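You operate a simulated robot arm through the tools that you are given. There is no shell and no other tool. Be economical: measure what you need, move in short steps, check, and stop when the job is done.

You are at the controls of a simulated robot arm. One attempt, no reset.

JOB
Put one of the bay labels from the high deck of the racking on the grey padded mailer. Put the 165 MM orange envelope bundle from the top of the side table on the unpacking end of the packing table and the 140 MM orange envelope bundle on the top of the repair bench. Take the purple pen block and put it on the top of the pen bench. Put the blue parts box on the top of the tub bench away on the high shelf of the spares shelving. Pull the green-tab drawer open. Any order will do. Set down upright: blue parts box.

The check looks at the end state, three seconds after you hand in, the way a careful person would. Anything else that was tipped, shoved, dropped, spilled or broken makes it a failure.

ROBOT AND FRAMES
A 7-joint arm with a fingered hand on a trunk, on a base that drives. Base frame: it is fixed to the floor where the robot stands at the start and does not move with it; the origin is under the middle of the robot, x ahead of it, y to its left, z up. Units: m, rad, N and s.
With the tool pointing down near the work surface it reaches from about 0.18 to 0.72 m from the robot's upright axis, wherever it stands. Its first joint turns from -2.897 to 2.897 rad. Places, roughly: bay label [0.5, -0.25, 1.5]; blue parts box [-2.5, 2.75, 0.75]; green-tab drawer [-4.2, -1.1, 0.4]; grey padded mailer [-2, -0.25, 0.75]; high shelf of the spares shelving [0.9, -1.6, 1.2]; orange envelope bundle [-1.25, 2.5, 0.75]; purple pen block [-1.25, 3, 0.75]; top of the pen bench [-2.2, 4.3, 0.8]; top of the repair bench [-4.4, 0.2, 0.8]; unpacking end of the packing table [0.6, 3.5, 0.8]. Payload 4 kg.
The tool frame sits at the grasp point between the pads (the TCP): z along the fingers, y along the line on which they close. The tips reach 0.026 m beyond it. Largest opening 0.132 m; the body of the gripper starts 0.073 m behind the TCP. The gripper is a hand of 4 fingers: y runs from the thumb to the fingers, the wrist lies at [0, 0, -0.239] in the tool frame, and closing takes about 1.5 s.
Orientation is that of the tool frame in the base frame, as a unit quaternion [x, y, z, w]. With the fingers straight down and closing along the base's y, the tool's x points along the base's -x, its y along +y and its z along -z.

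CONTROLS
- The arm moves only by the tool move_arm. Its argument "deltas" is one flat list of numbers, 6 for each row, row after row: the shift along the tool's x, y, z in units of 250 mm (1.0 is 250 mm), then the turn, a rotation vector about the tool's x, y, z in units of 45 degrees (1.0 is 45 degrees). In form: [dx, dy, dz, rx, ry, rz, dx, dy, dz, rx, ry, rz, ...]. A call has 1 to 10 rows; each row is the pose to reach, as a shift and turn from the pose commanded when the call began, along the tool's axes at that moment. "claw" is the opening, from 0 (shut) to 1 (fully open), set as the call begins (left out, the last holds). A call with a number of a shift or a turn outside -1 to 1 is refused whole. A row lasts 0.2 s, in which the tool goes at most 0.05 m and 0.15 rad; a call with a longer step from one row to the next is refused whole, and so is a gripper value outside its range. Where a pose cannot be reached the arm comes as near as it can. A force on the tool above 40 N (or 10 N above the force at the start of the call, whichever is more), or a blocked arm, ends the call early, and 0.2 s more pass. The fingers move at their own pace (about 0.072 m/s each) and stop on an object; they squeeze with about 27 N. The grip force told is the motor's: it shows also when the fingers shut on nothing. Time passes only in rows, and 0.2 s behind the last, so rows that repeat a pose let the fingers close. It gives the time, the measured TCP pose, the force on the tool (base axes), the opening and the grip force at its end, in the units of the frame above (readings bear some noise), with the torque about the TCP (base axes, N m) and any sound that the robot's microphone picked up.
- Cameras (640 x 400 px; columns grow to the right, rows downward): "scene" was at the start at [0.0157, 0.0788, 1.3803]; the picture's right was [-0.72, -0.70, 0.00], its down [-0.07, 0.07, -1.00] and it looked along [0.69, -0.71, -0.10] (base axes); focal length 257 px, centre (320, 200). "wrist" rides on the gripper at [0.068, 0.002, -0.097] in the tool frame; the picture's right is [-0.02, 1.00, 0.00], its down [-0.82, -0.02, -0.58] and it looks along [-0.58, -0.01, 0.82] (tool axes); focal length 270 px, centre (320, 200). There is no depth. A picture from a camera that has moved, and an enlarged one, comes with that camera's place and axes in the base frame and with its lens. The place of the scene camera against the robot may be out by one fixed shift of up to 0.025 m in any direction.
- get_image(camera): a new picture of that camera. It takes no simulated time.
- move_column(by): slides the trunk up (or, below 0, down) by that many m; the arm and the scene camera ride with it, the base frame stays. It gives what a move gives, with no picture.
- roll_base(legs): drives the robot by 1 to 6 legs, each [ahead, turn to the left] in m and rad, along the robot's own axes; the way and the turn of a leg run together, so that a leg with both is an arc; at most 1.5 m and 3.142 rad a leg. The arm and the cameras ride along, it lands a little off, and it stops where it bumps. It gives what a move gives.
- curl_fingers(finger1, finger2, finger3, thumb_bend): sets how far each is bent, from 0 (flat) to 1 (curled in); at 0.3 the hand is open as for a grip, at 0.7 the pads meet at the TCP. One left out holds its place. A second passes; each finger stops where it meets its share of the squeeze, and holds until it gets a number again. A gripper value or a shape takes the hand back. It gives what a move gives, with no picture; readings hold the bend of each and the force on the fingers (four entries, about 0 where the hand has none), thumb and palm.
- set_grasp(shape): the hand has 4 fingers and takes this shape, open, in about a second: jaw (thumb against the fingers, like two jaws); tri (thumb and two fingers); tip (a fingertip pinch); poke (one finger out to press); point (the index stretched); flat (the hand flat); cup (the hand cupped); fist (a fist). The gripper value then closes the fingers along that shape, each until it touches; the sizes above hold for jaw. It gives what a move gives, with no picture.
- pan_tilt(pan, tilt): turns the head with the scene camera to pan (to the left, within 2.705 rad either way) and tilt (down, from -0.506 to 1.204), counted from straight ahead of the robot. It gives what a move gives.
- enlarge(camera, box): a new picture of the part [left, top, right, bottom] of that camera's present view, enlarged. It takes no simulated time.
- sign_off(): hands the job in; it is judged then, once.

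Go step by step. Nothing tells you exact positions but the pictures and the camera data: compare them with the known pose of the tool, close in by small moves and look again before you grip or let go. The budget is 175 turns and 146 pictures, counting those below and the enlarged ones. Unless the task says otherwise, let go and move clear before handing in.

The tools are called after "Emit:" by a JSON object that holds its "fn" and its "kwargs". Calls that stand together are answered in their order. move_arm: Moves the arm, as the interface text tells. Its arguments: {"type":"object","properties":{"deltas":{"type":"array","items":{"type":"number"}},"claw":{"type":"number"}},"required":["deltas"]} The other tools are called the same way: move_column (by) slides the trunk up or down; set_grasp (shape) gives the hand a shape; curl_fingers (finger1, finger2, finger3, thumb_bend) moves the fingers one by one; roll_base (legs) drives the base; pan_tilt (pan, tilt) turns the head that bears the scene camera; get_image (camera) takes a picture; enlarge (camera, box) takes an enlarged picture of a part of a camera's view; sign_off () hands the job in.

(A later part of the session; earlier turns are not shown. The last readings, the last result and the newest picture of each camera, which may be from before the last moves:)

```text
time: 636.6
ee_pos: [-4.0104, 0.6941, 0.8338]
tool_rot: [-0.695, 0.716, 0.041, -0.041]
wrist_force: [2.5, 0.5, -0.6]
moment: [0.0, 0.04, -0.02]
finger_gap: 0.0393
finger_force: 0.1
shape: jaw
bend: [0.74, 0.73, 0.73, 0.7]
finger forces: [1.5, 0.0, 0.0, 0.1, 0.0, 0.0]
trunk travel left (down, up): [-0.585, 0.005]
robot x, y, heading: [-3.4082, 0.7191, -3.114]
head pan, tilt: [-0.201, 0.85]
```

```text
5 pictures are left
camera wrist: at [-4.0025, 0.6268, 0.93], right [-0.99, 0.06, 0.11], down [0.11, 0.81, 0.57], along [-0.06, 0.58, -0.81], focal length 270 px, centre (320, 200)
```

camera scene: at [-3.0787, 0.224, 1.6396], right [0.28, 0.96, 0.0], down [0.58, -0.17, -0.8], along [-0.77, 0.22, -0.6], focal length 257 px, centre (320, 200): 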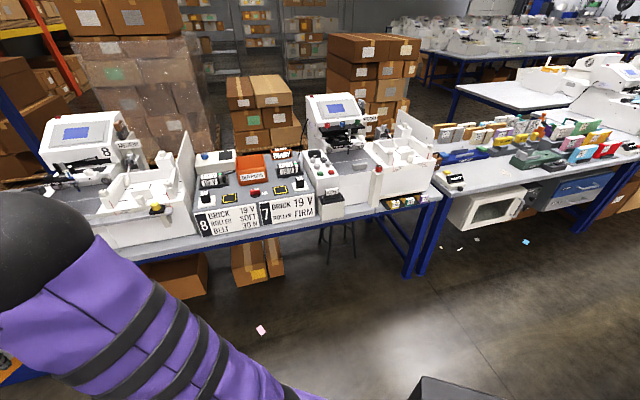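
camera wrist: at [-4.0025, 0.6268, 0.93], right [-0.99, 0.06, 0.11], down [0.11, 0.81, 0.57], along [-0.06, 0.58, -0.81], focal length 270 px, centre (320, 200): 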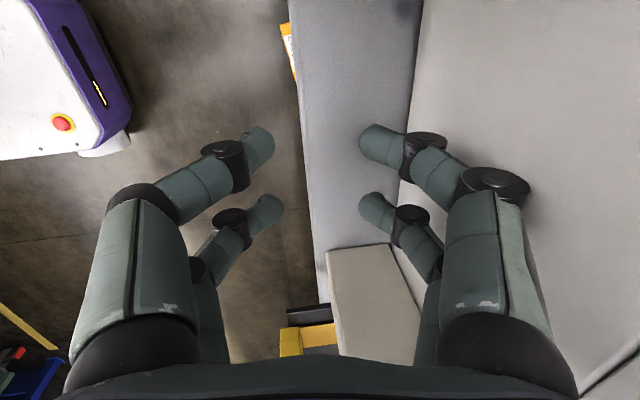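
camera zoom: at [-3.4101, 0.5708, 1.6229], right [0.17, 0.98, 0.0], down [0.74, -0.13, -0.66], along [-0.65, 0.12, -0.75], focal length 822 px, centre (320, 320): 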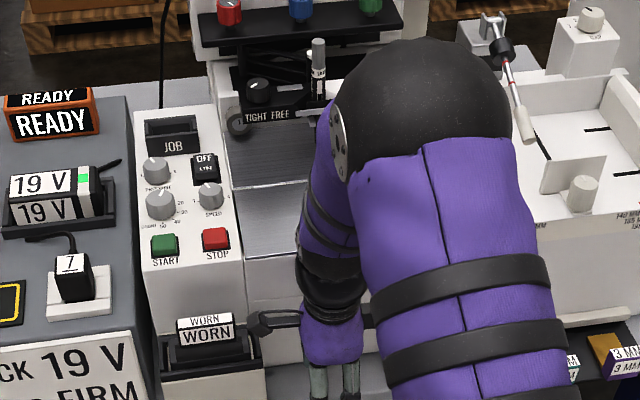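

The foot was off the edge (the strip is only 64 mm: edge x = -4.005) and the bundle fell to the floor. I back off to see where it lies.

Emit:
{"fn": "move_arm", "kwargs": {"deltas": [0, 0, -0.1, 0, 0, 0, 0, 0, -0.25, 0, 0, 0, 0, 0, -0.42, 0, 0, 0, 0, 0, -0.6, 0, 0, 0, 0, 0, -0.75, 0.178, 0, 0]}}

Emit:
{"fn": "roll_base", "kwargs": {"legs": [[-0.42, 0]]}}

Emit:
{"fn": "pan_tilt", "kwargs": {"pan": 0.05, "tilt": 0.95}}

Emit:
{"fn": "get_image", "kwargs": {"camera": "scene"}}

```text
time: 637.9
ee_pos: [-3.9863, 0.6941, 1.0193]
tool_rot: [-0.695, 0.719, -0.01, 0.009]
wrist_force: [-0.4, -0.1, -0.4]
moment: [-0.03, 0.02, -0.01]
finger_gap: 0.0394
finger_force: 0.1
shape: jaw
bend: [0.74, 0.73, 0.73, 0.7]
finger forces: [0.0, 0.0, 0.1, 0.0, 0.0, 0.0]
trunk travel left (down, up): [-0.585, 0.005]
robot x, y, heading: [-3.408, 0.7166, -3.118]
head pan, tilt: [-0.201, 0.85]
```

```text
time: 640.4
ee_pos: [-3.5791, 0.7095, 1.0198]
tool_rot: [-0.692, 0.722, -0.01, 0.008]
wrist_force: [0.4, -1.3, 0.3]
moment: [0.01, 0.0, 0.04]
finger_gap: 0.0398
finger_force: 0.0
shape: jaw
bend: [0.74, 0.73, 0.73, 0.7]
finger forces: [0.1, 0.0, 0.1, 0.0, 0.0, 0.0]
trunk travel left (down, up): [-0.585, 0.005]
robot x, y, heading: [-2.9977, 0.7233, -3.133]
head pan, tilt: [-0.201, 0.85]
```

```text
time: 641.1
ee_pos: [-3.5791, 0.7085, 1.0204]
tool_rot: [-0.691, 0.722, -0.01, 0.008]
wrist_force: [-0.7, 0.3, 0.4]
moment: [0.02, 0.02, 0.0]
finger_gap: 0.0397
finger_force: 0.0
shape: jaw
bend: [0.74, 0.73, 0.73, 0.7]
finger forces: [0.0, 0.0, 0.1, 0.0, 0.0, 0.0]
trunk travel left (down, up): [-0.585, 0.005]
robot x, y, heading: [-3.0031, 0.7211, -3.128]
head pan, tilt: [0.051, 0.949]
```

```text
4 pictures are left
camera scene: at [-2.9994, 0.56, 1.6154], right [-0.06, 1.0, 0.0], down [0.81, 0.05, -0.58], along [-0.58, -0.04, -0.81], focal length 257 px, centre (320, 200)
```

scene: 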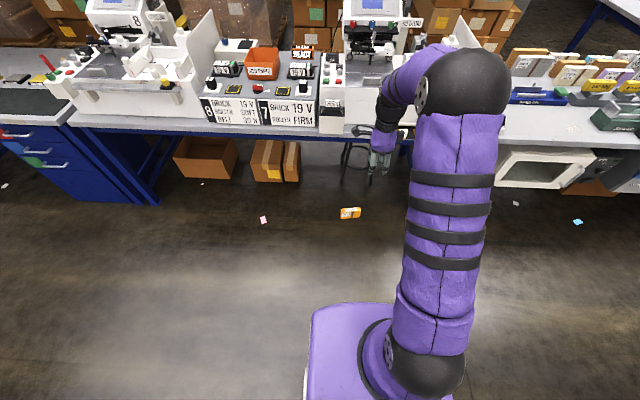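

The bundle lies flat on the floor just under the bench edge, near (-4.01, 0.71). I'll hook it outward with closed, tilted fingers: first turn the wrist back, lower the trunk and tilt.

Emit:
{"fn": "move_arm", "kwargs": {"deltas": [0, 0, 0, 0, 0, -0.17, 0, 0, 0, 0, 0, -0.34, 0, 0, 0, 0, 0, -0.51, 0, 0, 0, 0, 0, -0.68, 0, 0, 0, 0, 0, -0.85, 0, 0, 0, 0, 0, -1], "claw": 0}}

Emit:
{"fn": "move_arm", "kwargs": {"deltas": [0, 0, 0, 0, 0, -0.17, 0, 0, 0, 0, 0, -0.34, 0, 0, 0, 0, 0, -0.51, 0, 0, 0, 0, 0, -0.68, 0, 0, 0, 0, 0, -0.85, 0, 0, 0, 0, 0, -1]}}

Emit:
{"fn": "move_column", "kwargs": {"by": -0.4}}

Emit:
{"fn": "move_column", "kwargs": {"by": -0.18}}

Emit:
{"fn": "move_arm", "kwargs": {"deltas": [0, 0, 0, 0, -0.17, 0, 0, 0, 0, 0, -0.34, 0, 0, 0, 0, 0, -0.51, 0, 0, 0, 0, 0, -0.68, 0, 0, 0, 0, 0, -0.85, 0, 0, 0, 0, 0, -0.9, 0]}}

```text
time: 642.5
ee_pos: [-3.5786, 0.7087, 1.0211]
tool_rot: [0.915, -0.402, 0.012, -0.004]
wrist_force: [-0.1, -0.7, -0.2]
moment: [0.03, -0.02, -0.05]
finger_gap: 0.0
finger_force: 27.0
shape: jaw
bend: [0.62, 0.63, 0.63, 0.7]
finger forces: [0.0, 0.0, 0.1, 0.1, 0.0, 0.0]
trunk travel left (down, up): [-0.585, 0.005]
robot x, y, heading: [-3.0016, 0.7255, -3.128]
head pan, tilt: [0.051, 0.949]
```

```text
time: 644.0
ee_pos: [-3.5767, 0.7106, 1.019]
tool_rot: [1.0, -0.02, 0.012, 0.001]
wrist_force: [0.2, -0.2, -0.4]
moment: [-0.03, 0.01, -0.01]
finger_gap: 0.0
finger_force: 27.0
shape: jaw
bend: [0.62, 0.63, 0.63, 0.7]
finger forces: [0.0, 0.0, 0.0, 0.1, 0.0, 0.1]
trunk travel left (down, up): [-0.585, 0.005]
robot x, y, heading: [-3.0008, 0.7255, -3.126]
head pan, tilt: [0.051, 0.949]
```

```text
time: 647.8
ee_pos: [-3.5781, 0.7096, 0.6191]
tool_rot: [1.0, -0.022, 0.012, 0.001]
wrist_force: [0.1, 0.4, 0.4]
moment: [0.0, -0.01, -0.01]
finger_gap: 0.0001
finger_force: 27.0
shape: jaw
bend: [0.62, 0.63, 0.63, 0.7]
finger forces: [0.0, 0.0, 0.0, 0.0, 0.0, 0.0]
trunk travel left (down, up): [-0.185, 0.405]
robot x, y, heading: [-3.0022, 0.7239, -3.126]
head pan, tilt: [0.051, 0.949]
```

```text
time: 649.8
ee_pos: [-3.5782, 0.7098, 0.4394]
tool_rot: [1.0, -0.022, 0.013, 0.001]
wrist_force: [0.4, 0.0, 0.7]
moment: [0.06, -0.02, 0.01]
finger_gap: 0.0004
finger_force: 27.1
shape: jaw
bend: [0.62, 0.63, 0.63, 0.7]
finger forces: [0.1, 0.1, 0.1, 0.0, 0.1, 0.1]
trunk travel left (down, up): [-0.005, 0.585]
robot x, y, heading: [-2.9968, 0.727, -3.127]
head pan, tilt: [0.051, 0.949]
```

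```text
time: 651.2
ee_pos: [-3.576, 0.7096, 0.439]
tool_rot: [0.942, -0.022, -0.335, -0.006]
wrist_force: [0.6, -0.3, -0.6]
moment: [0.02, 0.02, 0.01]
finger_gap: 0.0
finger_force: 26.7
shape: jaw
bend: [0.62, 0.63, 0.63, 0.7]
finger forces: [0.0, 0.1, 0.0, 0.0, 0.0, 0.0]
trunk travel left (down, up): [-0.005, 0.585]
robot x, y, heading: [-3.0008, 0.7248, -3.126]
head pan, tilt: [0.051, 0.949]
```

Emit:
{"fn": "roll_base", "kwargs": {"legs": [[0.31, 0]]}}

Emit:
{"fn": "move_arm", "kwargs": {"deltas": [0.05, 0.002, 0.157, 0, 0, 0, 0.1, 0.005, 0.314, 0, 0, 0, 0.151, 0.007, 0.47, 0, 0, 0, 0.201, 0.009, 0.627, 0, 0, 0, 0.252, 0.012, 0.784, 0, 0, 0, 0.302, 0.014, 0.941, 0, 0, 0]}}

Emit:
{"fn": "move_arm", "kwargs": {"deltas": [-0.018, 0, 0.144, 0, 0, 0, -0.037, 0, 0.288, 0, 0, 0, -0.055, 0, 0.432, 0, 0, 0, -0.073, 0, 0.576, 0, 0, 0, -0.073, 0, 0.576, 0, 0, 0]}}

Emit:
{"fn": "move_arm", "kwargs": {"deltas": [0.05, 0, 0.062, 0, 0, 0, 0.08, 0, 0.1, 0, 0, 0, 0.1, 0, 0.124, 0, 0, 0, 0.113, 0, 0.14, 0, 0, 0, 0.126, 0, 0.155, 0, 0, 0]}}

```text
time: 653.3
ee_pos: [-3.8911, 0.7085, 0.4397]
tool_rot: [0.942, -0.022, -0.334, -0.006]
wrist_force: [0.1, -0.4, 0.4]
moment: [0.0, -0.03, -0.02]
finger_gap: 0.0
finger_force: 27.2
shape: jaw
bend: [0.62, 0.63, 0.63, 0.7]
finger forces: [0.0, 0.0, 0.0, 0.0, 0.0, 0.1]
trunk travel left (down, up): [-0.005, 0.585]
robot x, y, heading: [-3.3115, 0.7206, -3.131]
head pan, tilt: [0.051, 0.949]
```

```text
time: 654.7
ee_pos: [-3.9825, 0.7084, 0.2087]
tool_rot: [0.942, -0.022, -0.335, -0.006]
wrist_force: [-0.2, 0.1, 0.2]
moment: [-0.01, -0.01, -0.01]
finger_gap: 0.0
finger_force: 27.3
shape: jaw
bend: [0.62, 0.63, 0.63, 0.7]
finger forces: [0.0, 0.0, 0.0, 0.1, 0.0, 0.0]
trunk travel left (down, up): [-0.005, 0.585]
robot x, y, heading: [-3.3157, 0.7194, -3.125]
head pan, tilt: [0.051, 0.949]
```

```text
time: 655.9
ee_pos: [-4.0854, 0.7141, 0.1067]
tool_rot: [0.942, -0.023, -0.333, -0.006]
wrist_force: [-0.8, 0.6, -0.3]
moment: [0.03, 0.02, 0.01]
finger_gap: 0.0
finger_force: 26.7
shape: jaw
bend: [0.62, 0.63, 0.63, 0.7]
finger forces: [0.1, 0.0, 0.1, 0.0, 0.0, 0.1]
trunk travel left (down, up): [-0.005, 0.585]
robot x, y, heading: [-3.3142, 0.7226, -3.133]
head pan, tilt: [0.051, 0.949]
```

```text
time: 657.1
ee_pos: [-4.0868, 0.7127, 0.0588]
tool_rot: [0.942, -0.023, -0.335, -0.007]
wrist_force: [0.4, 0.5, 0.8]
moment: [0.02, -0.02, -0.01]
finger_gap: 0.0
finger_force: 27.0
shape: jaw
bend: [0.62, 0.63, 0.63, 0.7]
finger forces: [0.0, 0.0, 0.0, 0.0, 0.2, 0.1]
trunk travel left (down, up): [-0.005, 0.585]
robot x, y, heading: [-3.3134, 0.7196, -3.129]
head pan, tilt: [0.051, 0.949]
```

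No obstruction: the tips are beyond the bundle. I lower to the floor and pull back with the base.

Emit:
{"fn": "move_arm", "kwargs": {"deltas": [0.02, 0, 0.025, 0, 0, 0, 0.036, 0, 0.045, 0, 0, 0, 0.046, 0, 0.057, 0, 0, 0]}}

Emit:
{"fn": "roll_base", "kwargs": {"legs": [[-0.3, 0]]}}

Emit:
{"fn": "get_image", "kwargs": {"camera": "wrist"}}

```text
time: 657.9
ee_pos: [-4.0887, 0.7117, 0.0476]
tool_rot: [0.94, -0.021, -0.341, -0.006]
wrist_force: [-4.1, 0.2, 37.2]
moment: [0.92, -2.84, 0.06]
finger_gap: 0.0
finger_force: 27.0
shape: jaw
bend: [0.62, 0.63, 0.63, 0.7]
finger forces: [0.1, 0.0, 0.0, 0.0, 1.5, 35.7]
trunk travel left (down, up): [-0.005, 0.585]
robot x, y, heading: [-3.3127, 0.7221, -3.129]
head pan, tilt: [0.051, 0.949]
```

```text
time: 659.9
ee_pos: [-3.7896, 0.7134, 0.0409]
tool_rot: [0.942, -0.021, -0.334, -0.006]
wrist_force: [0.0, -0.4, 0.1]
moment: [0.03, 0.0, 0.02]
finger_gap: 0.0001
finger_force: 27.1
shape: jaw
bend: [0.63, 0.63, 0.63, 0.7]
finger forces: [0.1, 0.1, 0.0, 0.0, 0.2, 0.0]
trunk travel left (down, up): [-0.005, 0.585]
robot x, y, heading: [-3.0155, 0.7238, -3.122]
head pan, tilt: [0.051, 0.949]
```

```text
3 pictures are left
camera wrist: at [-3.6747, 0.7082, 0.0728], right [-0.06, -1.0, 0.02], down [-0.27, 0.03, 0.96], along [-0.96, 0.06, -0.27], focal length 270 px, centre (320, 200)
```

wrist: 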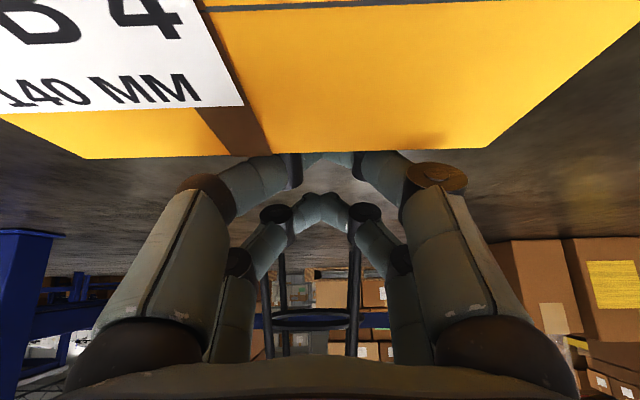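

The bundle has been pulled out: flat, centre about (-3.72, 0.7245), length along y. I lift the hand, set it upright with the fingers closing across the bundle's width.

Emit:
{"fn": "move_arm", "kwargs": {"deltas": [-0.1, 0, -0.124, 0, 0, 0, -0.2, 0, -0.248, 0, 0, 0, -0.3, 0, -0.372, 0, 0, 0, -0.4, 0, -0.496, 0, 0, 0, -0.505, 0, -0.62, 0, 0, 0]}}

Emit:
{"fn": "move_arm", "kwargs": {"deltas": [0.124, 0, -0.101, 0, 0, 0, 0.248, 0, -0.202, 0, 0, 0, 0.372, 0, -0.303, 0, 0, 0, 0.496, 0, -0.404, 0, 0, 0, 0.62, 0, -0.505, 0, 0, 0], "claw": 1}}

Emit:
{"fn": "move_arm", "kwargs": {"deltas": [0, 0, 0, 0, 0.17, 0, 0, 0, 0, 0, 0.34, 0, 0, 0, 0, 0, 0.51, 0, 0, 0, 0, 0, 0.68, 0, 0, 0, 0, 0, 0.868, 0, 0, 0, 0, 0, 0.868, 0]}}

Emit:
{"fn": "move_arm", "kwargs": {"deltas": [0, 0, 0, 0, 0, 0.17, 0, 0, 0, 0, 0, 0.34, 0, 0, 0, 0, 0, 0.51, 0, 0, 0, 0, 0, 0.68, 0, 0, 0, 0, 0, 0.85, 0, 0, 0, 0, 0, 0.93]}}

Emit:
{"fn": "move_arm", "kwargs": {"deltas": [0, 0, 0, 0, 0, 0.17, 0, 0, 0, 0, 0, 0.34, 0, 0, 0, 0, 0, 0.51, 0, 0, 0, 0, 0, 0.68, 0, 0, 0, 0, 0, 0.85, 0, 0, 0, 0, 0, 0.93]}}

Emit:
{"fn": "roll_base", "kwargs": {"legs": [[0.15, 0]]}}

```text
time: 661.1
ee_pos: [-3.7886, 0.7139, 0.2428]
tool_rot: [0.942, -0.02, -0.334, -0.006]
wrist_force: [0.4, -0.8, -0.5]
moment: [-0.01, 0.03, 0.01]
finger_gap: 0.0
finger_force: 26.8
shape: jaw
bend: [0.63, 0.63, 0.63, 0.7]
finger forces: [0.1, 0.0, 0.0, 0.0, 0.0, 0.0]
trunk travel left (down, up): [-0.005, 0.585]
robot x, y, heading: [-3.0189, 0.7215, -3.128]
head pan, tilt: [0.051, 0.949]
```

```text
time: 662.3
ee_pos: [-3.5908, 0.7042, 0.2422]
tool_rot: [0.942, -0.021, -0.334, -0.006]
wrist_force: [0.1, -0.3, -0.7]
moment: [-0.04, 0.0, -0.01]
finger_gap: 0.1317
finger_force: 0.0
shape: jaw
bend: [0.3, 0.3, 0.3, 0.3]
finger forces: [0.1, 0.1, 0.0, 0.0, 0.0, 0.0]
trunk travel left (down, up): [-0.005, 0.585]
robot x, y, heading: [-3.0211, 0.7205, -3.127]
head pan, tilt: [0.051, 0.949]
```

```text
time: 663.7
ee_pos: [-3.5893, 0.7053, 0.2405]
tool_rot: [1.0, -0.021, 0.001, 0.003]
wrist_force: [0.1, 0.1, -0.2]
moment: [-0.01, -0.04, 0.0]
finger_gap: 0.1318
finger_force: 0.0
shape: jaw
bend: [0.3, 0.3, 0.3, 0.3]
finger forces: [0.0, 0.0, 0.0, 0.0, 0.1, 0.0]
trunk travel left (down, up): [-0.005, 0.585]
robot x, y, heading: [-3.0165, 0.7246, -3.128]
head pan, tilt: [0.051, 0.949]
```

```text
time: 665.1
ee_pos: [-3.59, 0.7036, 0.2413]
tool_rot: [0.926, -0.377, 0.0, 0.001]
wrist_force: [-0.4, 0.2, -0.3]
moment: [0.01, 0.01, -0.06]
finger_gap: 0.1317
finger_force: 0.1
shape: jaw
bend: [0.3, 0.3, 0.3, 0.3]
finger forces: [0.0, 0.0, 0.0, 0.1, 0.1, 0.0]
trunk travel left (down, up): [-0.005, 0.585]
robot x, y, heading: [-3.0164, 0.7249, -3.121]
head pan, tilt: [0.051, 0.949]
```

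```text
time: 666.5
ee_pos: [-3.5888, 0.7055, 0.2428]
tool_rot: [0.73, -0.684, 0.001, 0.0]
wrist_force: [0.1, -0.7, 0.0]
moment: [-0.01, 0.0, -0.01]
finger_gap: 0.1321
finger_force: 0.0
shape: jaw
bend: [0.3, 0.3, 0.3, 0.3]
finger forces: [0.0, 0.0, 0.1, 0.0, 0.0, 0.0]
trunk travel left (down, up): [-0.005, 0.585]
robot x, y, heading: [-3.0222, 0.7265, -3.126]
head pan, tilt: [0.051, 0.949]
```

```text
time: 667.9
ee_pos: [-3.7391, 0.7023, 0.2414]
tool_rot: [0.731, -0.683, 0.001, 0.0]
wrist_force: [-0.6, -0.8, -0.5]
moment: [0.06, -0.02, 0.02]
finger_gap: 0.1319
finger_force: 0.1
shape: jaw
bend: [0.3, 0.3, 0.3, 0.3]
finger forces: [0.0, 0.1, 0.0, 0.0, 0.0, 0.1]
trunk travel left (down, up): [-0.005, 0.585]
robot x, y, heading: [-3.1646, 0.7223, -3.123]
head pan, tilt: [0.051, 0.949]
```

I centre over the bundle, descend to the floor and grip it across its width.

Emit:
{"fn": "move_arm", "kwargs": {"deltas": [-0.04, -0.04, 0.1, 0, 0, 0, -0.083, -0.084, 0.25, 0, 0, 0, -0.083, -0.084, 0.42, 0, 0, 0, -0.083, -0.084, 0.6, 0, 0, 0, -0.083, -0.084, 0.72, 0, 0, 0, -0.083, -0.084, 0.78, 0, 0, 0, -0.083, -0.084, 0.81, 0, 0, 0, -0.083, -0.084, 0.825, 0, 0, 0]}}

Emit:
{"fn": "curl_fingers", "kwargs": {"finger1": 0.6, "finger2": 0.6, "finger3": 0.6, "thumb_bend": 0.6}}

```text
time: 669.7
ee_pos: [-3.7205, 0.7243, 0.0335]
tool_rot: [0.73, -0.684, 0.001, 0.0]
wrist_force: [-0.3, -0.4, 0.0]
moment: [0.0, 0.02, -0.01]
finger_gap: 0.1318
finger_force: 0.0
shape: jaw
bend: [0.3, 0.3, 0.3, 0.3]
finger forces: [0.1, 0.1, 0.1, 0.0, 0.0, 0.0]
trunk travel left (down, up): [-0.005, 0.585]
robot x, y, heading: [-3.1687, 0.7243, -3.129]
head pan, tilt: [0.051, 0.949]
```

```text
time: 670.7
ee_pos: [-3.7202, 0.7254, 0.0336]
tool_rot: [0.73, -0.683, 0.001, 0.0]
wrist_force: [0.0, -0.3, 0.2]
moment: [0.02, 0.0, -0.01]
finger_gap: 0.0859
finger_force: 21.5
shape: fingers
bend: [0.41, 0.42, 0.46, 0.53]
finger forces: [11.0, 10.4, 7.2, 0.0, 14.4, 0.0]
trunk travel left (down, up): [-0.005, 0.585]
robot x, y, heading: [-3.1665, 0.7243, -3.129]
head pan, tilt: [0.051, 0.949]
```

Gripped across its 86 mm width. I lift it and turn the wrist back to nominal.

Emit:
{"fn": "move_arm", "kwargs": {"deltas": [0, 0, -0.03, 0, 0, 0, 0, 0, -0.1, 0, 0, 0, 0, 0, -0.22, 0, 0, 0, 0, 0, -0.36, 0, 0, 0, 0, 0, -0.5, 0, 0, 0, 0, 0, -0.64, 0, 0, 0, 0, 0, -0.78, 0, 0, 0, 0, 0, -0.9, 0, 0, 0, 0, 0, -0.98, 0, 0, 0]}}

Emit:
{"fn": "move_column", "kwargs": {"by": 0.4}}

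Emit:
{"fn": "move_arm", "kwargs": {"deltas": [0, 0, 0, 0, 0, -0.1, 0, 0, 0, 0, 0, -0.2, 0, 0, 0, 0, 0, -0.3, 0, 0, 0, 0, 0, -0.4, 0, 0, 0, 0, 0, -0.5, 0, 0, 0, 0, 0, -0.6, 0, 0, 0, 0, 0, -0.7, 0, 0, 0, 0, 0, -0.8, 0, 0, 0, 0, 0, -0.9, 0, 0, 0, 0, 0, -0.96]}}

Emit:
{"fn": "move_arm", "kwargs": {"deltas": [0, 0, 0, 0, 0, -0.1, 0, 0, 0, 0, 0, -0.2, 0, 0, 0, 0, 0, -0.3, 0, 0, 0, 0, 0, -0.4, 0, 0, 0, 0, 0, -0.5, 0, 0, 0, 0, 0, -0.6, 0, 0, 0, 0, 0, -0.7, 0, 0, 0, 0, 0, -0.8, 0, 0, 0, 0, 0, -0.9, 0, 0, 0, 0, 0, -0.96]}}

```text
time: 672.7
ee_pos: [-3.7217, 0.7248, 0.2789]
tool_rot: [0.73, -0.683, 0.001, 0.001]
wrist_force: [0.5, 0.8, -1.7]
moment: [0.02, -0.01, -0.01]
finger_gap: 0.0861
finger_force: 21.5
shape: fingers
bend: [0.4, 0.42, 0.46, 0.53]
finger forces: [10.9, 10.3, 7.3, 0.0, 14.2, 0.0]
trunk travel left (down, up): [-0.005, 0.585]
robot x, y, heading: [-3.1686, 0.7276, -3.128]
head pan, tilt: [0.051, 0.949]
```

```text
time: 676.5
ee_pos: [-3.7214, 0.7245, 0.6788]
tool_rot: [0.731, -0.683, 0.001, 0.001]
wrist_force: [-0.6, -0.4, -1.3]
moment: [0.0, 0.0, -0.01]
finger_gap: 0.086
finger_force: 21.7
shape: fingers
bend: [0.4, 0.42, 0.46, 0.53]
finger forces: [10.9, 10.4, 7.2, 0.0, 14.2, 0.0]
trunk travel left (down, up): [-0.405, 0.185]
robot x, y, heading: [-3.1681, 0.7238, -3.123]
head pan, tilt: [0.051, 0.949]
```

```text
time: 678.7
ee_pos: [-3.7213, 0.7252, 0.6804]
tool_rot: [0.93, -0.367, 0.001, 0.002]
wrist_force: [0.3, -0.1, -1.6]
moment: [-0.03, -0.01, -0.01]
finger_gap: 0.0859
finger_force: 21.5
shape: fingers
bend: [0.4, 0.42, 0.46, 0.53]
finger forces: [10.8, 10.5, 7.2, 0.0, 14.1, 0.0]
trunk travel left (down, up): [-0.405, 0.185]
robot x, y, heading: [-3.1656, 0.7182, -3.126]
head pan, tilt: [0.051, 0.949]
```

```text
time: 680.9
ee_pos: [-3.7213, 0.724, 0.679]
tool_rot: [1.0, 0.003, 0.0, 0.001]
wrist_force: [0.2, 0.6, -2.2]
moment: [0.01, 0.01, 0.0]
finger_gap: 0.0859
finger_force: 21.8
shape: fingers
bend: [0.4, 0.42, 0.46, 0.53]
finger forces: [10.9, 10.4, 7.2, 0.1, 14.2, 0.0]
trunk travel left (down, up): [-0.405, 0.185]
robot x, y, heading: [-3.1694, 0.7204, -3.13]
head pan, tilt: [0.051, 0.949]
```

Very stable. I raise further and pitch the hand to horizontal so the bundle hangs upright before it.

Emit:
{"fn": "move_column", "kwargs": {"by": 0.18}}

Emit:
{"fn": "move_arm", "kwargs": {"deltas": [0, 0, -0.05, 0, -0.1, 0, 0, 0, -0.1, 0, -0.2, 0, 0, 0, -0.15, 0, -0.3, 0, 0, 0, -0.2, 0, -0.4, 0, 0, 0, -0.25, 0, -0.5, 0, 0, 0, -0.3, 0, -0.6, 0, 0, 0, -0.35, 0, -0.7, 0, 0, 0, -0.4, 0, -0.8, 0, 0, 0, -0.4, 0, -0.9, 0, 0, 0, -0.4, 0, -1, 0]}}

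Emit:
{"fn": "move_arm", "kwargs": {"deltas": [0, 0, 0, 0, -0.1, 0, 0, 0, 0, 0, -0.2, 0, 0, 0, 0, 0, -0.3, 0, 0, 0, 0, 0, -0.4, 0, 0, 0, 0, 0, -0.5, 0, 0, 0, 0, 0, -0.6, 0, 0, 0, 0, 0, -0.7, 0, 0, 0, 0, 0, -0.8, 0, 0, 0, 0, 0, -0.9, 0, 0, 0, 0, 0, -1, 0]}}

```text
time: 682.9
ee_pos: [-3.7228, 0.724, 0.8577]
tool_rot: [1.0, 0.002, 0.0, 0.001]
wrist_force: [0.1, -0.3, -1.7]
moment: [0.01, 0.0, 0.04]
finger_gap: 0.0858
finger_force: 21.1
shape: fingers
bend: [0.4, 0.42, 0.46, 0.53]
finger forces: [10.9, 10.3, 7.3, 0.0, 14.1, 0.0]
trunk travel left (down, up): [-0.585, 0.005]
robot x, y, heading: [-3.1689, 0.7247, -3.123]
head pan, tilt: [0.051, 0.949]
```

```text
time: 685.1
ee_pos: [-3.7222, 0.7234, 0.9584]
tool_rot: [0.924, 0.0, -0.383, 0.001]
wrist_force: [0.4, 0.0, -2.7]
moment: [0.01, -0.04, -0.02]
finger_gap: 0.086
finger_force: 21.1
shape: fingers
bend: [0.4, 0.42, 0.46, 0.53]
finger forces: [10.7, 10.3, 7.3, 0.0, 14.2, 0.0]
trunk travel left (down, up): [-0.585, 0.005]
robot x, y, heading: [-3.1683, 0.7251, -3.13]
head pan, tilt: [0.051, 0.949]
```

```text
time: 687.3
ee_pos: [-3.7214, 0.7238, 0.9588]
tool_rot: [-0.707, 0.0, 0.708, -0.003]
wrist_force: [-0.6, 0.5, -1.3]
moment: [0.04, -0.04, -0.01]
finger_gap: 0.0859
finger_force: 21.8
shape: fingers
bend: [0.4, 0.42, 0.46, 0.53]
finger forces: [10.9, 10.3, 7.0, 0.1, 14.1, 0.0]
trunk travel left (down, up): [-0.585, 0.005]
robot x, y, heading: [-3.1674, 0.7194, -3.125]
head pan, tilt: [0.051, 0.949]
```

The hand is horizontal and the bundle upright. I creep forward in small legs.

Emit:
{"fn": "roll_base", "kwargs": {"legs": [[0.04, 0], [0.05, 0], [0.05, 0], [0.05, 0], [0.04, 0]]}}

```text
time: 690.2
ee_pos: [-3.9521, 0.7221, 0.9593]
tool_rot: [0.707, 0.002, -0.707, 0.002]
wrist_force: [0.6, -0.7, -0.4]
moment: [0.02, -0.03, 0.01]
finger_gap: 0.0858
finger_force: 21.6
shape: fingers
bend: [0.4, 0.42, 0.46, 0.53]
finger forces: [10.9, 10.3, 7.0, 0.0, 14.1, 0.0]
trunk travel left (down, up): [-0.585, 0.005]
robot x, y, heading: [-3.3982, 0.7176, -3.129]
head pan, tilt: [0.051, 0.949]
```

Emit:
{"fn": "move_arm", "kwargs": {"deltas": [0, 0.03, 0.08, 0, 0, 0, 0, 0.06, 0.16, 0, 0, 0, 0, 0.088, 0.24, 0, 0, 0, 0, 0.088, 0.3, 0, 0, 0, 0.06, 0.088, 0.312, 0, 0, 0, 0.12, 0.088, 0.312, 0, 0, 0, 0.18, 0.088, 0.312, 0, 0, 0, 0.23, 0.088, 0.312, 0, 0, 0, 0.27, 0.088, 0.312, 0, 0, 0, 0.3, 0.088, 0.312, 0, 0, 0]}}

Emit:
{"fn": "move_arm", "kwargs": {"deltas": [0.02, 0, 0, 0, 0, 0, 0.04, 0, 0, 0, 0, 0, 0.055, 0, 0, 0, 0, 0, 0.07, 0, 0, 0, 0, 0, 0.085, 0, 0, 0, 0, 0, 0.1, 0, 0, 0, 0, 0, 0.112, 0, 0, 0, 0, 0, 0.124, 0, 0, 0, 0, 0, 0.136, 0, 0, 0, 0, 0]}}

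```text
time: 692.4
ee_pos: [-4.0323, 0.7008, 0.8841]
tool_rot: [-0.707, 0.0, 0.707, -0.003]
wrist_force: [0.1, 0.0, -0.5]
moment: [0.04, -0.03, -0.02]
finger_gap: 0.0857
finger_force: 21.1
shape: fingers
bend: [0.4, 0.42, 0.46, 0.53]
finger forces: [10.8, 10.3, 7.2, 0.1, 14.1, 0.0]
trunk travel left (down, up): [-0.585, 0.005]
robot x, y, heading: [-3.4003, 0.7218, -3.131]
head pan, tilt: [0.051, 0.949]
```

```text
time: 694.4
ee_pos: [-4.0317, 0.6987, 0.8533]
tool_rot: [-0.705, -0.001, 0.709, -0.001]
wrist_force: [-0.1, -1.8, 11.5]
moment: [0.39, 0.21, 0.0]
finger_gap: 0.0857
finger_force: 20.8
shape: fingers
bend: [0.4, 0.42, 0.46, 0.53]
finger forces: [10.8, 11.0, 6.4, 0.1, 13.5, 0.1]
trunk travel left (down, up): [-0.585, 0.005]
robot x, y, heading: [-3.3996, 0.7194, -3.127]
head pan, tilt: [0.051, 0.949]
```

The bundle's foot rests on the bench (13 N), its back almost against the machine face. I open gently and withdraw straight back.

Emit:
{"fn": "curl_fingers", "kwargs": {"finger1": 0.37, "finger2": 0.37, "finger3": 0.38, "thumb_bend": 0.46}}

Emit:
{"fn": "move_arm", "kwargs": {"deltas": [0, 0, -0.02, 0, 0, 0, 0, 0, -0.05, 0, 0, 0, 0, 0, -0.1, 0, 0, 0, 0, 0, -0.18, 0, 0, 0, 0, 0, -0.28, 0, 0, 0, 0, 0, -0.4, 0, 0, 0, 0, 0, -0.52, 0, 0, 0]}}

Emit:
{"fn": "get_image", "kwargs": {"camera": "wrist"}}

```text
time: 695.4
ee_pos: [-4.0308, 0.6992, 0.8505]
tool_rot: [-0.707, 0.0, 0.707, -0.002]
wrist_force: [0.0, 1.6, 1.0]
moment: [0.0, 0.0, 0.0]
finger_gap: 0.0943
finger_force: 0.3
shape: fingers
bend: [0.37, 0.37, 0.38, 0.46]
finger forces: [0.1, 0.1, 0.1, 0.0, 0.0, 0.0]
trunk travel left (down, up): [-0.585, 0.005]
robot x, y, heading: [-3.3992, 0.724, -3.13]
head pan, tilt: [0.051, 0.949]
```

```text
time: 697.0
ee_pos: [-3.8989, 0.7002, 0.8497]
tool_rot: [-0.707, 0.0, 0.707, -0.001]
wrist_force: [-0.9, 0.1, 0.1]
moment: [-0.01, 0.0, -0.03]
finger_gap: 0.094
finger_force: 0.1
shape: fingers
bend: [0.37, 0.37, 0.38, 0.46]
finger forces: [0.0, 0.1, 0.0, 0.1, 0.0, 0.1]
trunk travel left (down, up): [-0.585, 0.005]
robot x, y, heading: [-3.3971, 0.7235, -3.127]
head pan, tilt: [0.051, 0.949]
```

```text
2 pictures are left
camera wrist: at [-3.8021, 0.6991, 0.7811], right [0.0, -1.0, 0.03], down [0.58, 0.02, 0.82], along [-0.82, 0.01, 0.58], focal length 270 px, centre (320, 200)
```

wrist: 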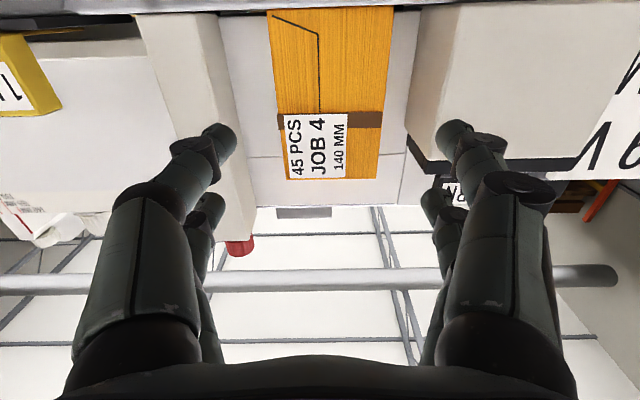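

JOB 4 stands on the repair bench. Now the drawer: I back off, drive south in front of the drawer cabinet, turn the wrist for a vertical closing, and lower the trunk.

Emit:
{"fn": "roll_base", "kwargs": {"legs": [[-0.25, 0], [0, 1.571], [0.85, 0], [0.83, 0], [0, -1.571]]}}

Emit:
{"fn": "move_arm", "kwargs": {"deltas": [0, 0, 0, 0, 0, 0.17, 0, 0, 0, 0, 0, 0.34, 0, 0, 0, 0, 0, 0.51, 0, 0, 0, 0, 0, 0.68, 0, 0, 0, 0, 0, 0.85, 0, 0, 0, 0, 0, 1], "claw": 0.6}}

Emit:
{"fn": "move_arm", "kwargs": {"deltas": [0, 0, 0, 0, 0, 0.17, 0, 0, 0, 0, 0, 0.34, 0, 0, 0, 0, 0, 0.51, 0, 0, 0, 0, 0, 0.68, 0, 0, 0, 0, 0, 0.85, 0, 0, 0, 0, 0, 1]}}

Emit:
{"fn": "move_column", "kwargs": {"by": -0.4}}

Emit:
{"fn": "pan_tilt", "kwargs": {"pan": 0.11, "tilt": 0.72}}

```text
time: 714.5
ee_pos: [-3.5166, -1.003, 0.8496]
tool_rot: [-0.706, -0.043, 0.706, -0.044]
wrist_force: [-0.1, 0.0, 0.2]
moment: [-0.03, -0.01, 0.0]
finger_gap: 0.0941
finger_force: 0.0
shape: fingers
bend: [0.37, 0.37, 0.38, 0.46]
finger forces: [0.1, 0.1, 0.1, 0.0, 0.0, 0.1]
trunk travel left (down, up): [-0.585, 0.005]
robot x, y, heading: [-3.0222, -0.9184, -3.012]
head pan, tilt: [0.051, 0.949]
```

```text
time: 715.9
ee_pos: [-3.5169, -1.0022, 0.8506]
tool_rot: [0.668, -0.232, -0.635, 0.31]
wrist_force: [0.1, 0.8, -0.1]
moment: [0.01, 0.02, -0.01]
finger_gap: 0.08
finger_force: 0.1
shape: jaw
bend: [0.71, 0.71, 0.71, 0.7]
finger forces: [0.0, 0.1, 0.0, 0.0, 0.0, 0.1]
trunk travel left (down, up): [-0.585, 0.005]
robot x, y, heading: [-3.0243, -0.9199, -3.011]
head pan, tilt: [0.051, 0.949]
```

```text
time: 717.3
ee_pos: [-3.5178, -1.0019, 0.8502]
tool_rot: [0.529, -0.469, -0.467, 0.531]
wrist_force: [-0.3, 0.1, -0.4]
moment: [-0.01, 0.0, -0.01]
finger_gap: 0.0798
finger_force: 0.1
shape: jaw
bend: [0.71, 0.71, 0.71, 0.7]
finger forces: [0.0, 0.0, 0.0, 0.1, 0.0, 0.0]
trunk travel left (down, up): [-0.585, 0.005]
robot x, y, heading: [-3.0257, -0.9231, -3.007]
head pan, tilt: [0.051, 0.949]
```

```text
time: 721.1
ee_pos: [-3.5167, -1.0017, 0.4497]
tool_rot: [0.528, -0.469, -0.469, 0.53]
wrist_force: [0.0, -0.1, -0.2]
moment: [-0.01, -0.02, 0.0]
finger_gap: 0.08
finger_force: 0.1
shape: jaw
bend: [0.71, 0.71, 0.71, 0.7]
finger forces: [0.0, 0.0, 0.0, 0.0, 0.1, 0.0]
trunk travel left (down, up): [-0.185, 0.405]
robot x, y, heading: [-3.0209, -0.9201, -3.004]
head pan, tilt: [0.051, 0.949]
```

```text
time: 721.9
ee_pos: [-3.5173, -1.0009, 0.4496]
tool_rot: [0.529, -0.47, -0.468, 0.53]
wrist_force: [-0.4, -0.9, -0.1]
moment: [0.04, 0.0, 0.02]
finger_gap: 0.0796
finger_force: 0.0
shape: jaw
bend: [0.71, 0.71, 0.71, 0.7]
finger forces: [0.0, 0.0, 0.0, 0.0, 0.1, 0.0]
trunk travel left (down, up): [-0.185, 0.405]
robot x, y, heading: [-3.0222, -0.9238, -3.009]
head pan, tilt: [0.11, 0.721]
```

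Emit:
{"fn": "roll_base", "kwargs": {"legs": [[0, -0.133]]}}

Emit:
{"fn": "pan_tilt", "kwargs": {"pan": 0.15, "tilt": 0.7}}

Emit:
{"fn": "enlarge", "kwargs": {"camera": "scene", "box": [190, 100, 430, 250]}}

```text
time: 722.9
ee_pos: [-3.5232, -0.9355, 0.4495]
tool_rot: [-0.497, 0.504, 0.502, -0.497]
wrist_force: [0.3, -0.9, 0.8]
moment: [0.0, -0.01, -0.02]
finger_gap: 0.0797
finger_force: 0.0
shape: jaw
bend: [0.71, 0.71, 0.71, 0.7]
finger forces: [0.1, 0.0, 0.1, 0.1, 0.1, 0.0]
trunk travel left (down, up): [-0.185, 0.405]
robot x, y, heading: [-3.022, -0.9218, 3.132]
head pan, tilt: [0.11, 0.721]
```

```text
time: 723.5
ee_pos: [-3.524, -0.9351, 0.4486]
tool_rot: [-0.496, 0.504, 0.503, -0.497]
wrist_force: [-0.4, -0.4, 0.7]
moment: [0.02, -0.04, -0.01]
finger_gap: 0.0797
finger_force: 0.1
shape: jaw
bend: [0.71, 0.71, 0.71, 0.7]
finger forces: [0.1, 0.0, 0.1, 0.1, 0.0, 0.0]
trunk travel left (down, up): [-0.185, 0.405]
robot x, y, heading: [-3.0211, -0.9199, 3.138]
head pan, tilt: [0.15, 0.7]
```

```text
2.67 times, centred on (310, 175) of scene
camera zoom: at [-3.0362, -1.0963, 1.2352], right [-0.14, 0.99, 0.0], down [0.64, 0.09, -0.76], along [-0.76, -0.11, -0.64], focal length 685 px, centre (347, 267)
```

zoom: 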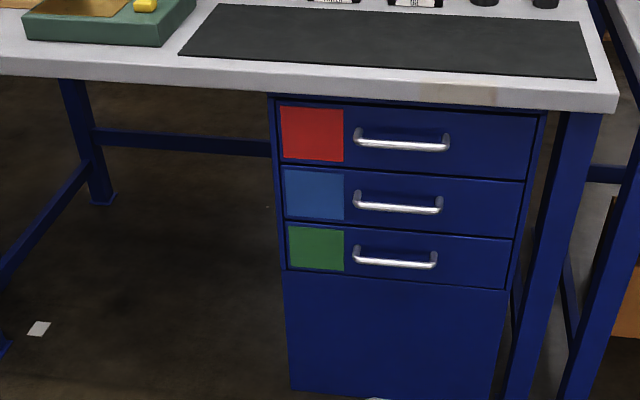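

The green-tab drawer's bar handle is at about (-4.0, -1.145, 0.415). I bring the open hand (closing vertically) to its height and side, then drive nearer.

Emit:
{"fn": "move_arm", "kwargs": {"deltas": [0.14, -0.023, 0, 0, 0, 0, 0.28, -0.045, 0, 0, 0, 0, 0.42, -0.068, 0, 0, 0, 0, 0.56, -0.09, 0, 0, 0, 0, 0.7, -0.113, 0, 0, 0, 0, 0.84, -0.136, 0, 0, 0, 0, 0.84, -0.136, 0, 0, 0, 0], "claw": 1}}

Emit:
{"fn": "roll_base", "kwargs": {"legs": [[0.38, 0]]}}

```text
time: 725.1
ee_pos: [-3.5256, -1.1438, 0.4142]
tool_rot: [-0.495, 0.504, 0.504, -0.497]
wrist_force: [-0.6, 0.2, 0.3]
moment: [0.01, -0.01, 0.01]
finger_gap: 0.1318
finger_force: 0.1
shape: jaw
bend: [0.3, 0.3, 0.3, 0.3]
finger forces: [0.1, 0.0, 0.1, 0.0, 0.0, 0.0]
trunk travel left (down, up): [-0.185, 0.405]
robot x, y, heading: [-3.022, -0.9231, 3.141]
head pan, tilt: [0.15, 0.7]
```

```text
time: 727.5
ee_pos: [-3.8965, -1.1466, 0.4146]
tool_rot: [-0.498, 0.502, 0.501, -0.498]
wrist_force: [0.4, 0.3, 0.6]
moment: [-0.02, 0.02, 0.0]
finger_gap: 0.1318
finger_force: 0.0
shape: jaw
bend: [0.3, 0.3, 0.3, 0.3]
finger forces: [0.0, 0.1, 0.1, 0.0, 0.0, 0.0]
trunk travel left (down, up): [-0.185, 0.405]
robot x, y, heading: [-3.3948, -0.9209, -3.141]
head pan, tilt: [0.15, 0.7]
```

Emit:
{"fn": "get_image", "kwargs": {"camera": "wrist"}}

```text
0 pictures are left
camera wrist: at [-3.8, -1.2139, 0.417], right [0.0, 0.03, 1.0], down [0.58, 0.81, -0.02], along [-0.81, 0.58, -0.02], focal length 270 px, centre (320, 200)
```

wrist: 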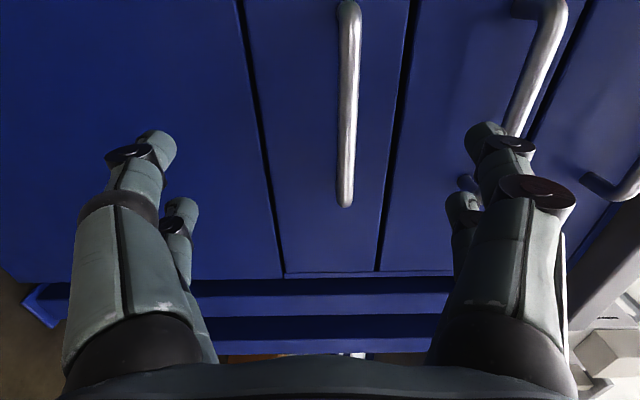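

The bar is at x ≈ -3.987, z ≈ 0.434, centred in y. I rise 2 cm, go forward 9 cm and close on it.

Emit:
{"fn": "move_arm", "kwargs": {"deltas": [0, 0.08, 0.08, 0, 0, 0, 0, 0.08, 0.18, 0, 0, 0, 0, 0.08, 0.27, 0, 0, 0, 0, 0.08, 0.33, 0, 0, 0, 0, 0.08, 0.365, 0, 0, 0, 0, 0.08, 0.365, 0, 0, 0]}}

Emit:
{"fn": "move_arm", "kwargs": {"deltas": [0, 0, 0, 0, 0, 0, 0, 0, 0, 0, 0, 0, 0, 0, 0, 0, 0, 0, 0, 0, 0, 0, 0, 0, 0, 0, 0, 0, 0, 0, 0, 0, 0, 0, 0, 0, 0, 0, 0, 0, 0, 0, 0, 0, 0, 0, 0, 0, 0, 0, 0, 0, 0, 0], "claw": 0}}

```text
time: 728.9
ee_pos: [-3.9877, -1.1453, 0.4353]
tool_rot: [-0.498, 0.502, 0.501, -0.499]
wrist_force: [0.2, 1.2, -0.7]
moment: [-0.01, -0.03, 0.03]
finger_gap: 0.1317
finger_force: 0.1
shape: jaw
bend: [0.3, 0.3, 0.3, 0.3]
finger forces: [0.0, 0.0, 0.0, 0.0, 0.0, 0.0]
trunk travel left (down, up): [-0.185, 0.405]
robot x, y, heading: [-3.396, -0.9199, -3.143]
head pan, tilt: [0.15, 0.7]
```

```text
time: 730.9
ee_pos: [-3.9892, -1.1445, 0.4338]
tool_rot: [-0.497, 0.503, 0.502, -0.498]
wrist_force: [-3.1, 0.0, 0.1]
moment: [0.01, 0.0, 0.02]
finger_gap: 0.0
finger_force: 26.6
shape: jaw
bend: [0.63, 0.7, 0.63, 0.69]
finger forces: [0.0, 0.1, 0.0, 0.1, 0.0, 0.0]
trunk travel left (down, up): [-0.185, 0.405]
robot x, y, heading: [-3.3989, -0.9225, -3.14]
head pan, tilt: [0.15, 0.7]
```

Fingers closed; perhaps hooked behind the bar. I pull back a little and read the force.

Emit:
{"fn": "move_arm", "kwargs": {"deltas": [0, 0, -0.04, 0, 0, 0, 0, 0, -0.08, 0, 0, 0, 0, 0, -0.12, 0, 0, 0, 0, 0, -0.16, 0, 0, 0, 0, 0, -0.16, 0, 0, 0]}}

```text
time: 732.0
ee_pos: [-3.9478, -1.1443, 0.4338]
tool_rot: [-0.498, 0.503, 0.501, -0.499]
wrist_force: [0.1, -0.5, 0.1]
moment: [0.03, -0.01, 0.0]
finger_gap: 0.0
finger_force: 26.9
shape: jaw
bend: [0.63, 0.7, 0.63, 0.69]
finger forces: [0.1, 0.0, 0.1, 0.0, 0.0, 0.1]
trunk travel left (down, up): [-0.185, 0.405]
robot x, y, heading: [-3.3962, -0.9188, -3.14]
head pan, tilt: [0.15, 0.7]
```

Emit:
{"fn": "roll_base", "kwargs": {"legs": [[-0.16, 0]]}}

Emit:
{"fn": "move_arm", "kwargs": {"deltas": [0, 0, 0.04, 0, 0, 0, 0, 0, 0.08, 0, 0, 0, 0, 0, 0.12, 0, 0, 0]}}

```text
time: 733.5
ee_pos: [-3.7877, -1.1476, 0.4341]
tool_rot: [-0.499, 0.5, 0.5, -0.5]
wrist_force: [-0.4, 0.1, -0.6]
moment: [0.01, 0.0, 0.01]
finger_gap: 0.0001
finger_force: 27.5
shape: jaw
bend: [0.63, 0.7, 0.63, 0.69]
finger forces: [0.0, 0.0, 0.0, 0.0, 0.0, 0.1]
trunk travel left (down, up): [-0.185, 0.405]
robot x, y, heading: [-3.2369, -0.9238, -3.138]
head pan, tilt: [0.15, 0.7]
```

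```text
time: 734.3
ee_pos: [-3.8193, -1.147, 0.4344]
tool_rot: [-0.499, 0.501, 0.5, -0.5]
wrist_force: [-0.1, 1.0, 0.4]
moment: [0.0, 0.01, 0.01]
finger_gap: 0.0001
finger_force: 26.6
shape: jaw
bend: [0.63, 0.7, 0.63, 0.69]
finger forces: [0.1, 0.0, 0.0, 0.0, 0.1, 0.0]
trunk travel left (down, up): [-0.185, 0.405]
robot x, y, heading: [-3.2393, -0.9198, -3.139]
head pan, tilt: [0.15, 0.7]
```

I probe: open, retreat, close to a fist, and advance to feel where the drawer front is.

Emit:
{"fn": "move_arm", "kwargs": {"deltas": [0, 0, 0, 0, 0, 0, 0, 0, 0, 0, 0, 0, 0, 0, 0, 0, 0, 0, 0, 0, 0, 0, 0, 0, 0, 0, 0, 0, 0, 0, 0, 0, -0.1, 0, 0, 0, 0, 0, -0.25, 0, 0, 0, 0, 0, -0.4, 0, 0, 0], "claw": 1}}

Emit:
{"fn": "move_arm", "kwargs": {"deltas": [0, 0, 0, 0, 0, 0, 0, 0, 0, 0, 0, 0, 0, 0, 0, 0, 0, 0, 0, 0, 0, 0, 0, 0, 0, 0, 0, 0, 0, 0, 0, 0, 0, 0, 0, 0, 0, 0, 0, 0, 0, 0], "claw": 0}}

Emit:
{"fn": "move_arm", "kwargs": {"deltas": [0, 0, 0.1, 0, 0, 0, 0, 0, 0.2, 0, 0, 0, 0, 0, 0.3, 0, 0, 0, 0, 0, 0.4, 0, 0, 0, 0, 0, 0.5, 0, 0, 0, 0, 0, 0.6, 0, 0, 0, 0, 0, 0.7, 0, 0, 0, 0, 0, 0.8, 0, 0, 0, 0, 0, 0.9, 0, 0, 0, 0, 0, 1, 0, 0, 0]}}

```text
time: 736.1
ee_pos: [-3.7157, -1.1459, 0.4328]
tool_rot: [-0.498, 0.502, 0.5, -0.5]
wrist_force: [0.2, 0.0, 0.0]
moment: [0.0, -0.01, -0.04]
finger_gap: 0.132
finger_force: 0.0
shape: jaw
bend: [0.3, 0.3, 0.3, 0.3]
finger forces: [0.0, 0.0, 0.0, 0.0, 0.0, 0.0]
trunk travel left (down, up): [-0.185, 0.405]
robot x, y, heading: [-3.2402, -0.92, -3.136]
head pan, tilt: [0.15, 0.7]
```

```text
time: 737.7
ee_pos: [-3.7165, -1.1463, 0.4334]
tool_rot: [-0.499, 0.502, 0.5, -0.5]
wrist_force: [0.2, -0.3, 0.5]
moment: [0.0, -0.05, -0.01]
finger_gap: 0.0001
finger_force: 27.1
shape: jaw
bend: [0.62, 0.63, 0.63, 0.7]
finger forces: [0.0, 0.0, 0.0, 0.0, 0.0, 0.0]
trunk travel left (down, up): [-0.185, 0.405]
robot x, y, heading: [-3.238, -0.9207, -3.135]
head pan, tilt: [0.15, 0.7]
```

```text
time: 739.9
ee_pos: [-3.9596, -1.1463, 0.4341]
tool_rot: [0.498, -0.5, -0.5, 0.501]
wrist_force: [11.7, 2.6, 5.6]
moment: [-0.03, 0.18, -0.04]
finger_gap: 0.0
finger_force: 27.0
shape: jaw
bend: [0.65, 0.65, 0.64, 0.7]
finger forces: [0.0, 0.0, 0.0, 0.0, 0.0, 0.1]
trunk travel left (down, up): [-0.185, 0.405]
robot x, y, heading: [-3.2341, -0.9202, -3.13]
head pan, tilt: [0.15, 0.7]
stopped in row 10: the force on the tool passed its limit (the readings are from after the stop); the commanded pose is now the measured one
```

The contact is at the closed position, so my probe likely pushed a lightly running drawer shut again — the finger bends during the pull (0.70 on finger 2) show the bar was hooked. I redo the grip.

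Emit:
{"fn": "move_arm", "kwargs": {"deltas": [0, 0, -0.15, 0, 0, 0, 0, 0, -0.3, 0, 0, 0, 0, 0, -0.36, 0, 0, 0, 0, 0, -0.36, 0, 0, 0, 0, 0, -0.36, 0, 0, 0, 0, 0, -0.36, 0, 0, 0, 0, 0, -0.36, 0, 0, 0], "claw": 1}}

Emit:
{"fn": "move_arm", "kwargs": {"deltas": [0, 0, 0.1, 0, 0, 0, 0, 0, 0.22, 0, 0, 0, 0, 0, 0.34, 0, 0, 0, 0, 0, 0.42, 0, 0, 0, 0, 0, 0.47, 0, 0, 0, 0, 0, 0.49, 0, 0, 0]}}

Emit:
{"fn": "move_arm", "kwargs": {"deltas": [0, 0, 0, 0, 0, 0, 0, 0, 0, 0, 0, 0, 0, 0, 0, 0, 0, 0, 0, 0, 0, 0, 0, 0, 0, 0, 0, 0, 0, 0, 0, 0, 0, 0, 0, 0, 0, 0, 0, 0, 0, 0, 0, 0, 0, 0, 0, 0, 0, 0, 0, 0, 0, 0], "claw": 0}}

```text
time: 741.5
ee_pos: [-3.8693, -1.1486, 0.4335]
tool_rot: [-0.499, 0.501, 0.5, -0.499]
wrist_force: [-0.2, -0.3, 0.5]
moment: [0.0, 0.01, -0.01]
finger_gap: 0.1318
finger_force: 0.1
shape: jaw
bend: [0.3, 0.3, 0.3, 0.3]
finger forces: [0.0, 0.1, 0.0, 0.1, 0.1, 0.1]
trunk travel left (down, up): [-0.185, 0.405]
robot x, y, heading: [-3.2362, -0.9202, -3.135]
head pan, tilt: [0.15, 0.7]
```

```text
time: 742.9
ee_pos: [-3.9931, -1.1465, 0.4339]
tool_rot: [0.499, -0.5, -0.5, 0.501]
wrist_force: [-0.2, 0.8, -1.5]
moment: [-0.01, 0.01, 0.02]
finger_gap: 0.1317
finger_force: 0.0
shape: jaw
bend: [0.3, 0.3, 0.3, 0.3]
finger forces: [0.0, 0.0, 0.0, 0.0, 0.1, 0.0]
trunk travel left (down, up): [-0.185, 0.405]
robot x, y, heading: [-3.2368, -0.9184, -3.137]
head pan, tilt: [0.15, 0.7]
```

```text
time: 744.9
ee_pos: [-3.9917, -1.1465, 0.4346]
tool_rot: [-0.499, 0.501, 0.5, -0.5]
wrist_force: [-0.7, 0.1, -1.4]
moment: [0.0, 0.0, -0.03]
finger_gap: 0.0001
finger_force: 27.4
shape: jaw
bend: [0.62, 0.63, 0.63, 0.7]
finger forces: [0.1, 0.1, 0.0, 0.1, 0.0, 0.0]
trunk travel left (down, up): [-0.185, 0.405]
robot x, y, heading: [-3.2362, -0.9199, -3.141]
head pan, tilt: [0.15, 0.7]
```

Emit:
{"fn": "move_arm", "kwargs": {"deltas": [0, 0, -0.02, 0, 0, 0, 0, 0, -0.04, 0, 0, 0, 0, 0, -0.06, 0, 0, 0, 0, 0, -0.08, 0, 0, 0]}}

Emit:
{"fn": "move_arm", "kwargs": {"deltas": [0, 0, -0.04, 0, 0, 0, 0, 0, -0.08, 0, 0, 0, 0, 0, -0.12, 0, 0, 0, 0, 0, -0.16, 0, 0, 0]}}

```text
time: 745.9
ee_pos: [-3.973, -1.1463, 0.4336]
tool_rot: [-0.499, 0.501, 0.499, -0.501]
wrist_force: [-0.3, 0.8, -0.5]
moment: [0.0, 0.02, -0.02]
finger_gap: 0.0
finger_force: 26.9
shape: jaw
bend: [0.62, 0.63, 0.63, 0.7]
finger forces: [0.0, 0.1, 0.0, 0.0, 0.0, 0.1]
trunk travel left (down, up): [-0.185, 0.405]
robot x, y, heading: [-3.2352, -0.9217, -3.131]
head pan, tilt: [0.15, 0.7]
```

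```text
time: 746.9
ee_pos: [-3.9328, -1.1466, 0.4336]
tool_rot: [0.498, -0.501, -0.5, 0.501]
wrist_force: [0.8, -0.7, -2.5]
moment: [0.05, 0.02, -0.03]
finger_gap: 0.0001
finger_force: 26.7
shape: jaw
bend: [0.62, 0.63, 0.63, 0.7]
finger forces: [0.0, 0.1, 0.0, 0.0, 0.0, 0.0]
trunk travel left (down, up): [-0.185, 0.405]
robot x, y, heading: [-3.239, -0.9176, -3.133]
head pan, tilt: [0.15, 0.7]
```

I test: push forward again 3.5 cm. If the bar is in front of the fist there must be contact.

Emit:
{"fn": "move_arm", "kwargs": {"deltas": [0, 0, 0.05, 0, 0, 0, 0, 0, 0.1, 0, 0, 0, 0, 0, 0.13, 0, 0, 0, 0, 0, 0.15, 0, 0, 0]}}

```text
time: 747.9
ee_pos: [-3.9688, -1.146, 0.4347]
tool_rot: [-0.499, 0.501, 0.5, -0.5]
wrist_force: [0.7, 0.2, -0.5]
moment: [0.0, -0.02, 0.06]
finger_gap: 0.0001
finger_force: 27.1
shape: jaw
bend: [0.63, 0.63, 0.63, 0.7]
finger forces: [0.0, 0.0, 0.0, 0.0, 0.0, 0.0]
trunk travel left (down, up): [-0.185, 0.405]
robot x, y, heading: [-3.2341, -0.9199, -3.135]
head pan, tilt: [0.15, 0.7]
```

No contact: the bar is hooked inside the hand. I pull the drawer about 22 cm with the base.

Emit:
{"fn": "roll_base", "kwargs": {"legs": [[-0.11, 0], [-0.11, 0]]}}

Emit:
{"fn": "move_arm", "kwargs": {"deltas": [0, 0, 0.03, 0, 0, 0, 0, 0, 0.03, 0, 0, 0]}}

```text
time: 749.9
ee_pos: [-3.7542, -1.1457, 0.4345]
tool_rot: [0.5, -0.5, -0.498, 0.501]
wrist_force: [-2.0, 0.5, -1.1]
moment: [0.03, 0.0, -0.03]
finger_gap: 0.0001
finger_force: 26.2
shape: jaw
bend: [0.63, 0.63, 0.65, 0.7]
finger forces: [0.1, 0.0, 0.0, 0.1, 0.2, 0.0]
trunk travel left (down, up): [-0.185, 0.405]
robot x, y, heading: [-3.0225, -0.9174, -3.133]
head pan, tilt: [0.15, 0.7]
```

```text
time: 750.5
ee_pos: [-3.7601, -1.1464, 0.4351]
tool_rot: [0.499, -0.5, -0.499, 0.501]
wrist_force: [1.8, -1.0, 1.2]
moment: [0.0, 0.02, 0.03]
finger_gap: 0.0001
finger_force: 27.3
shape: jaw
bend: [0.63, 0.63, 0.65, 0.7]
finger forces: [0.0, 0.0, 0.0, 0.0, 0.0, 0.0]
trunk travel left (down, up): [-0.185, 0.405]
robot x, y, heading: [-3.0187, -0.9189, -3.131]
head pan, tilt: [0.15, 0.7]
```

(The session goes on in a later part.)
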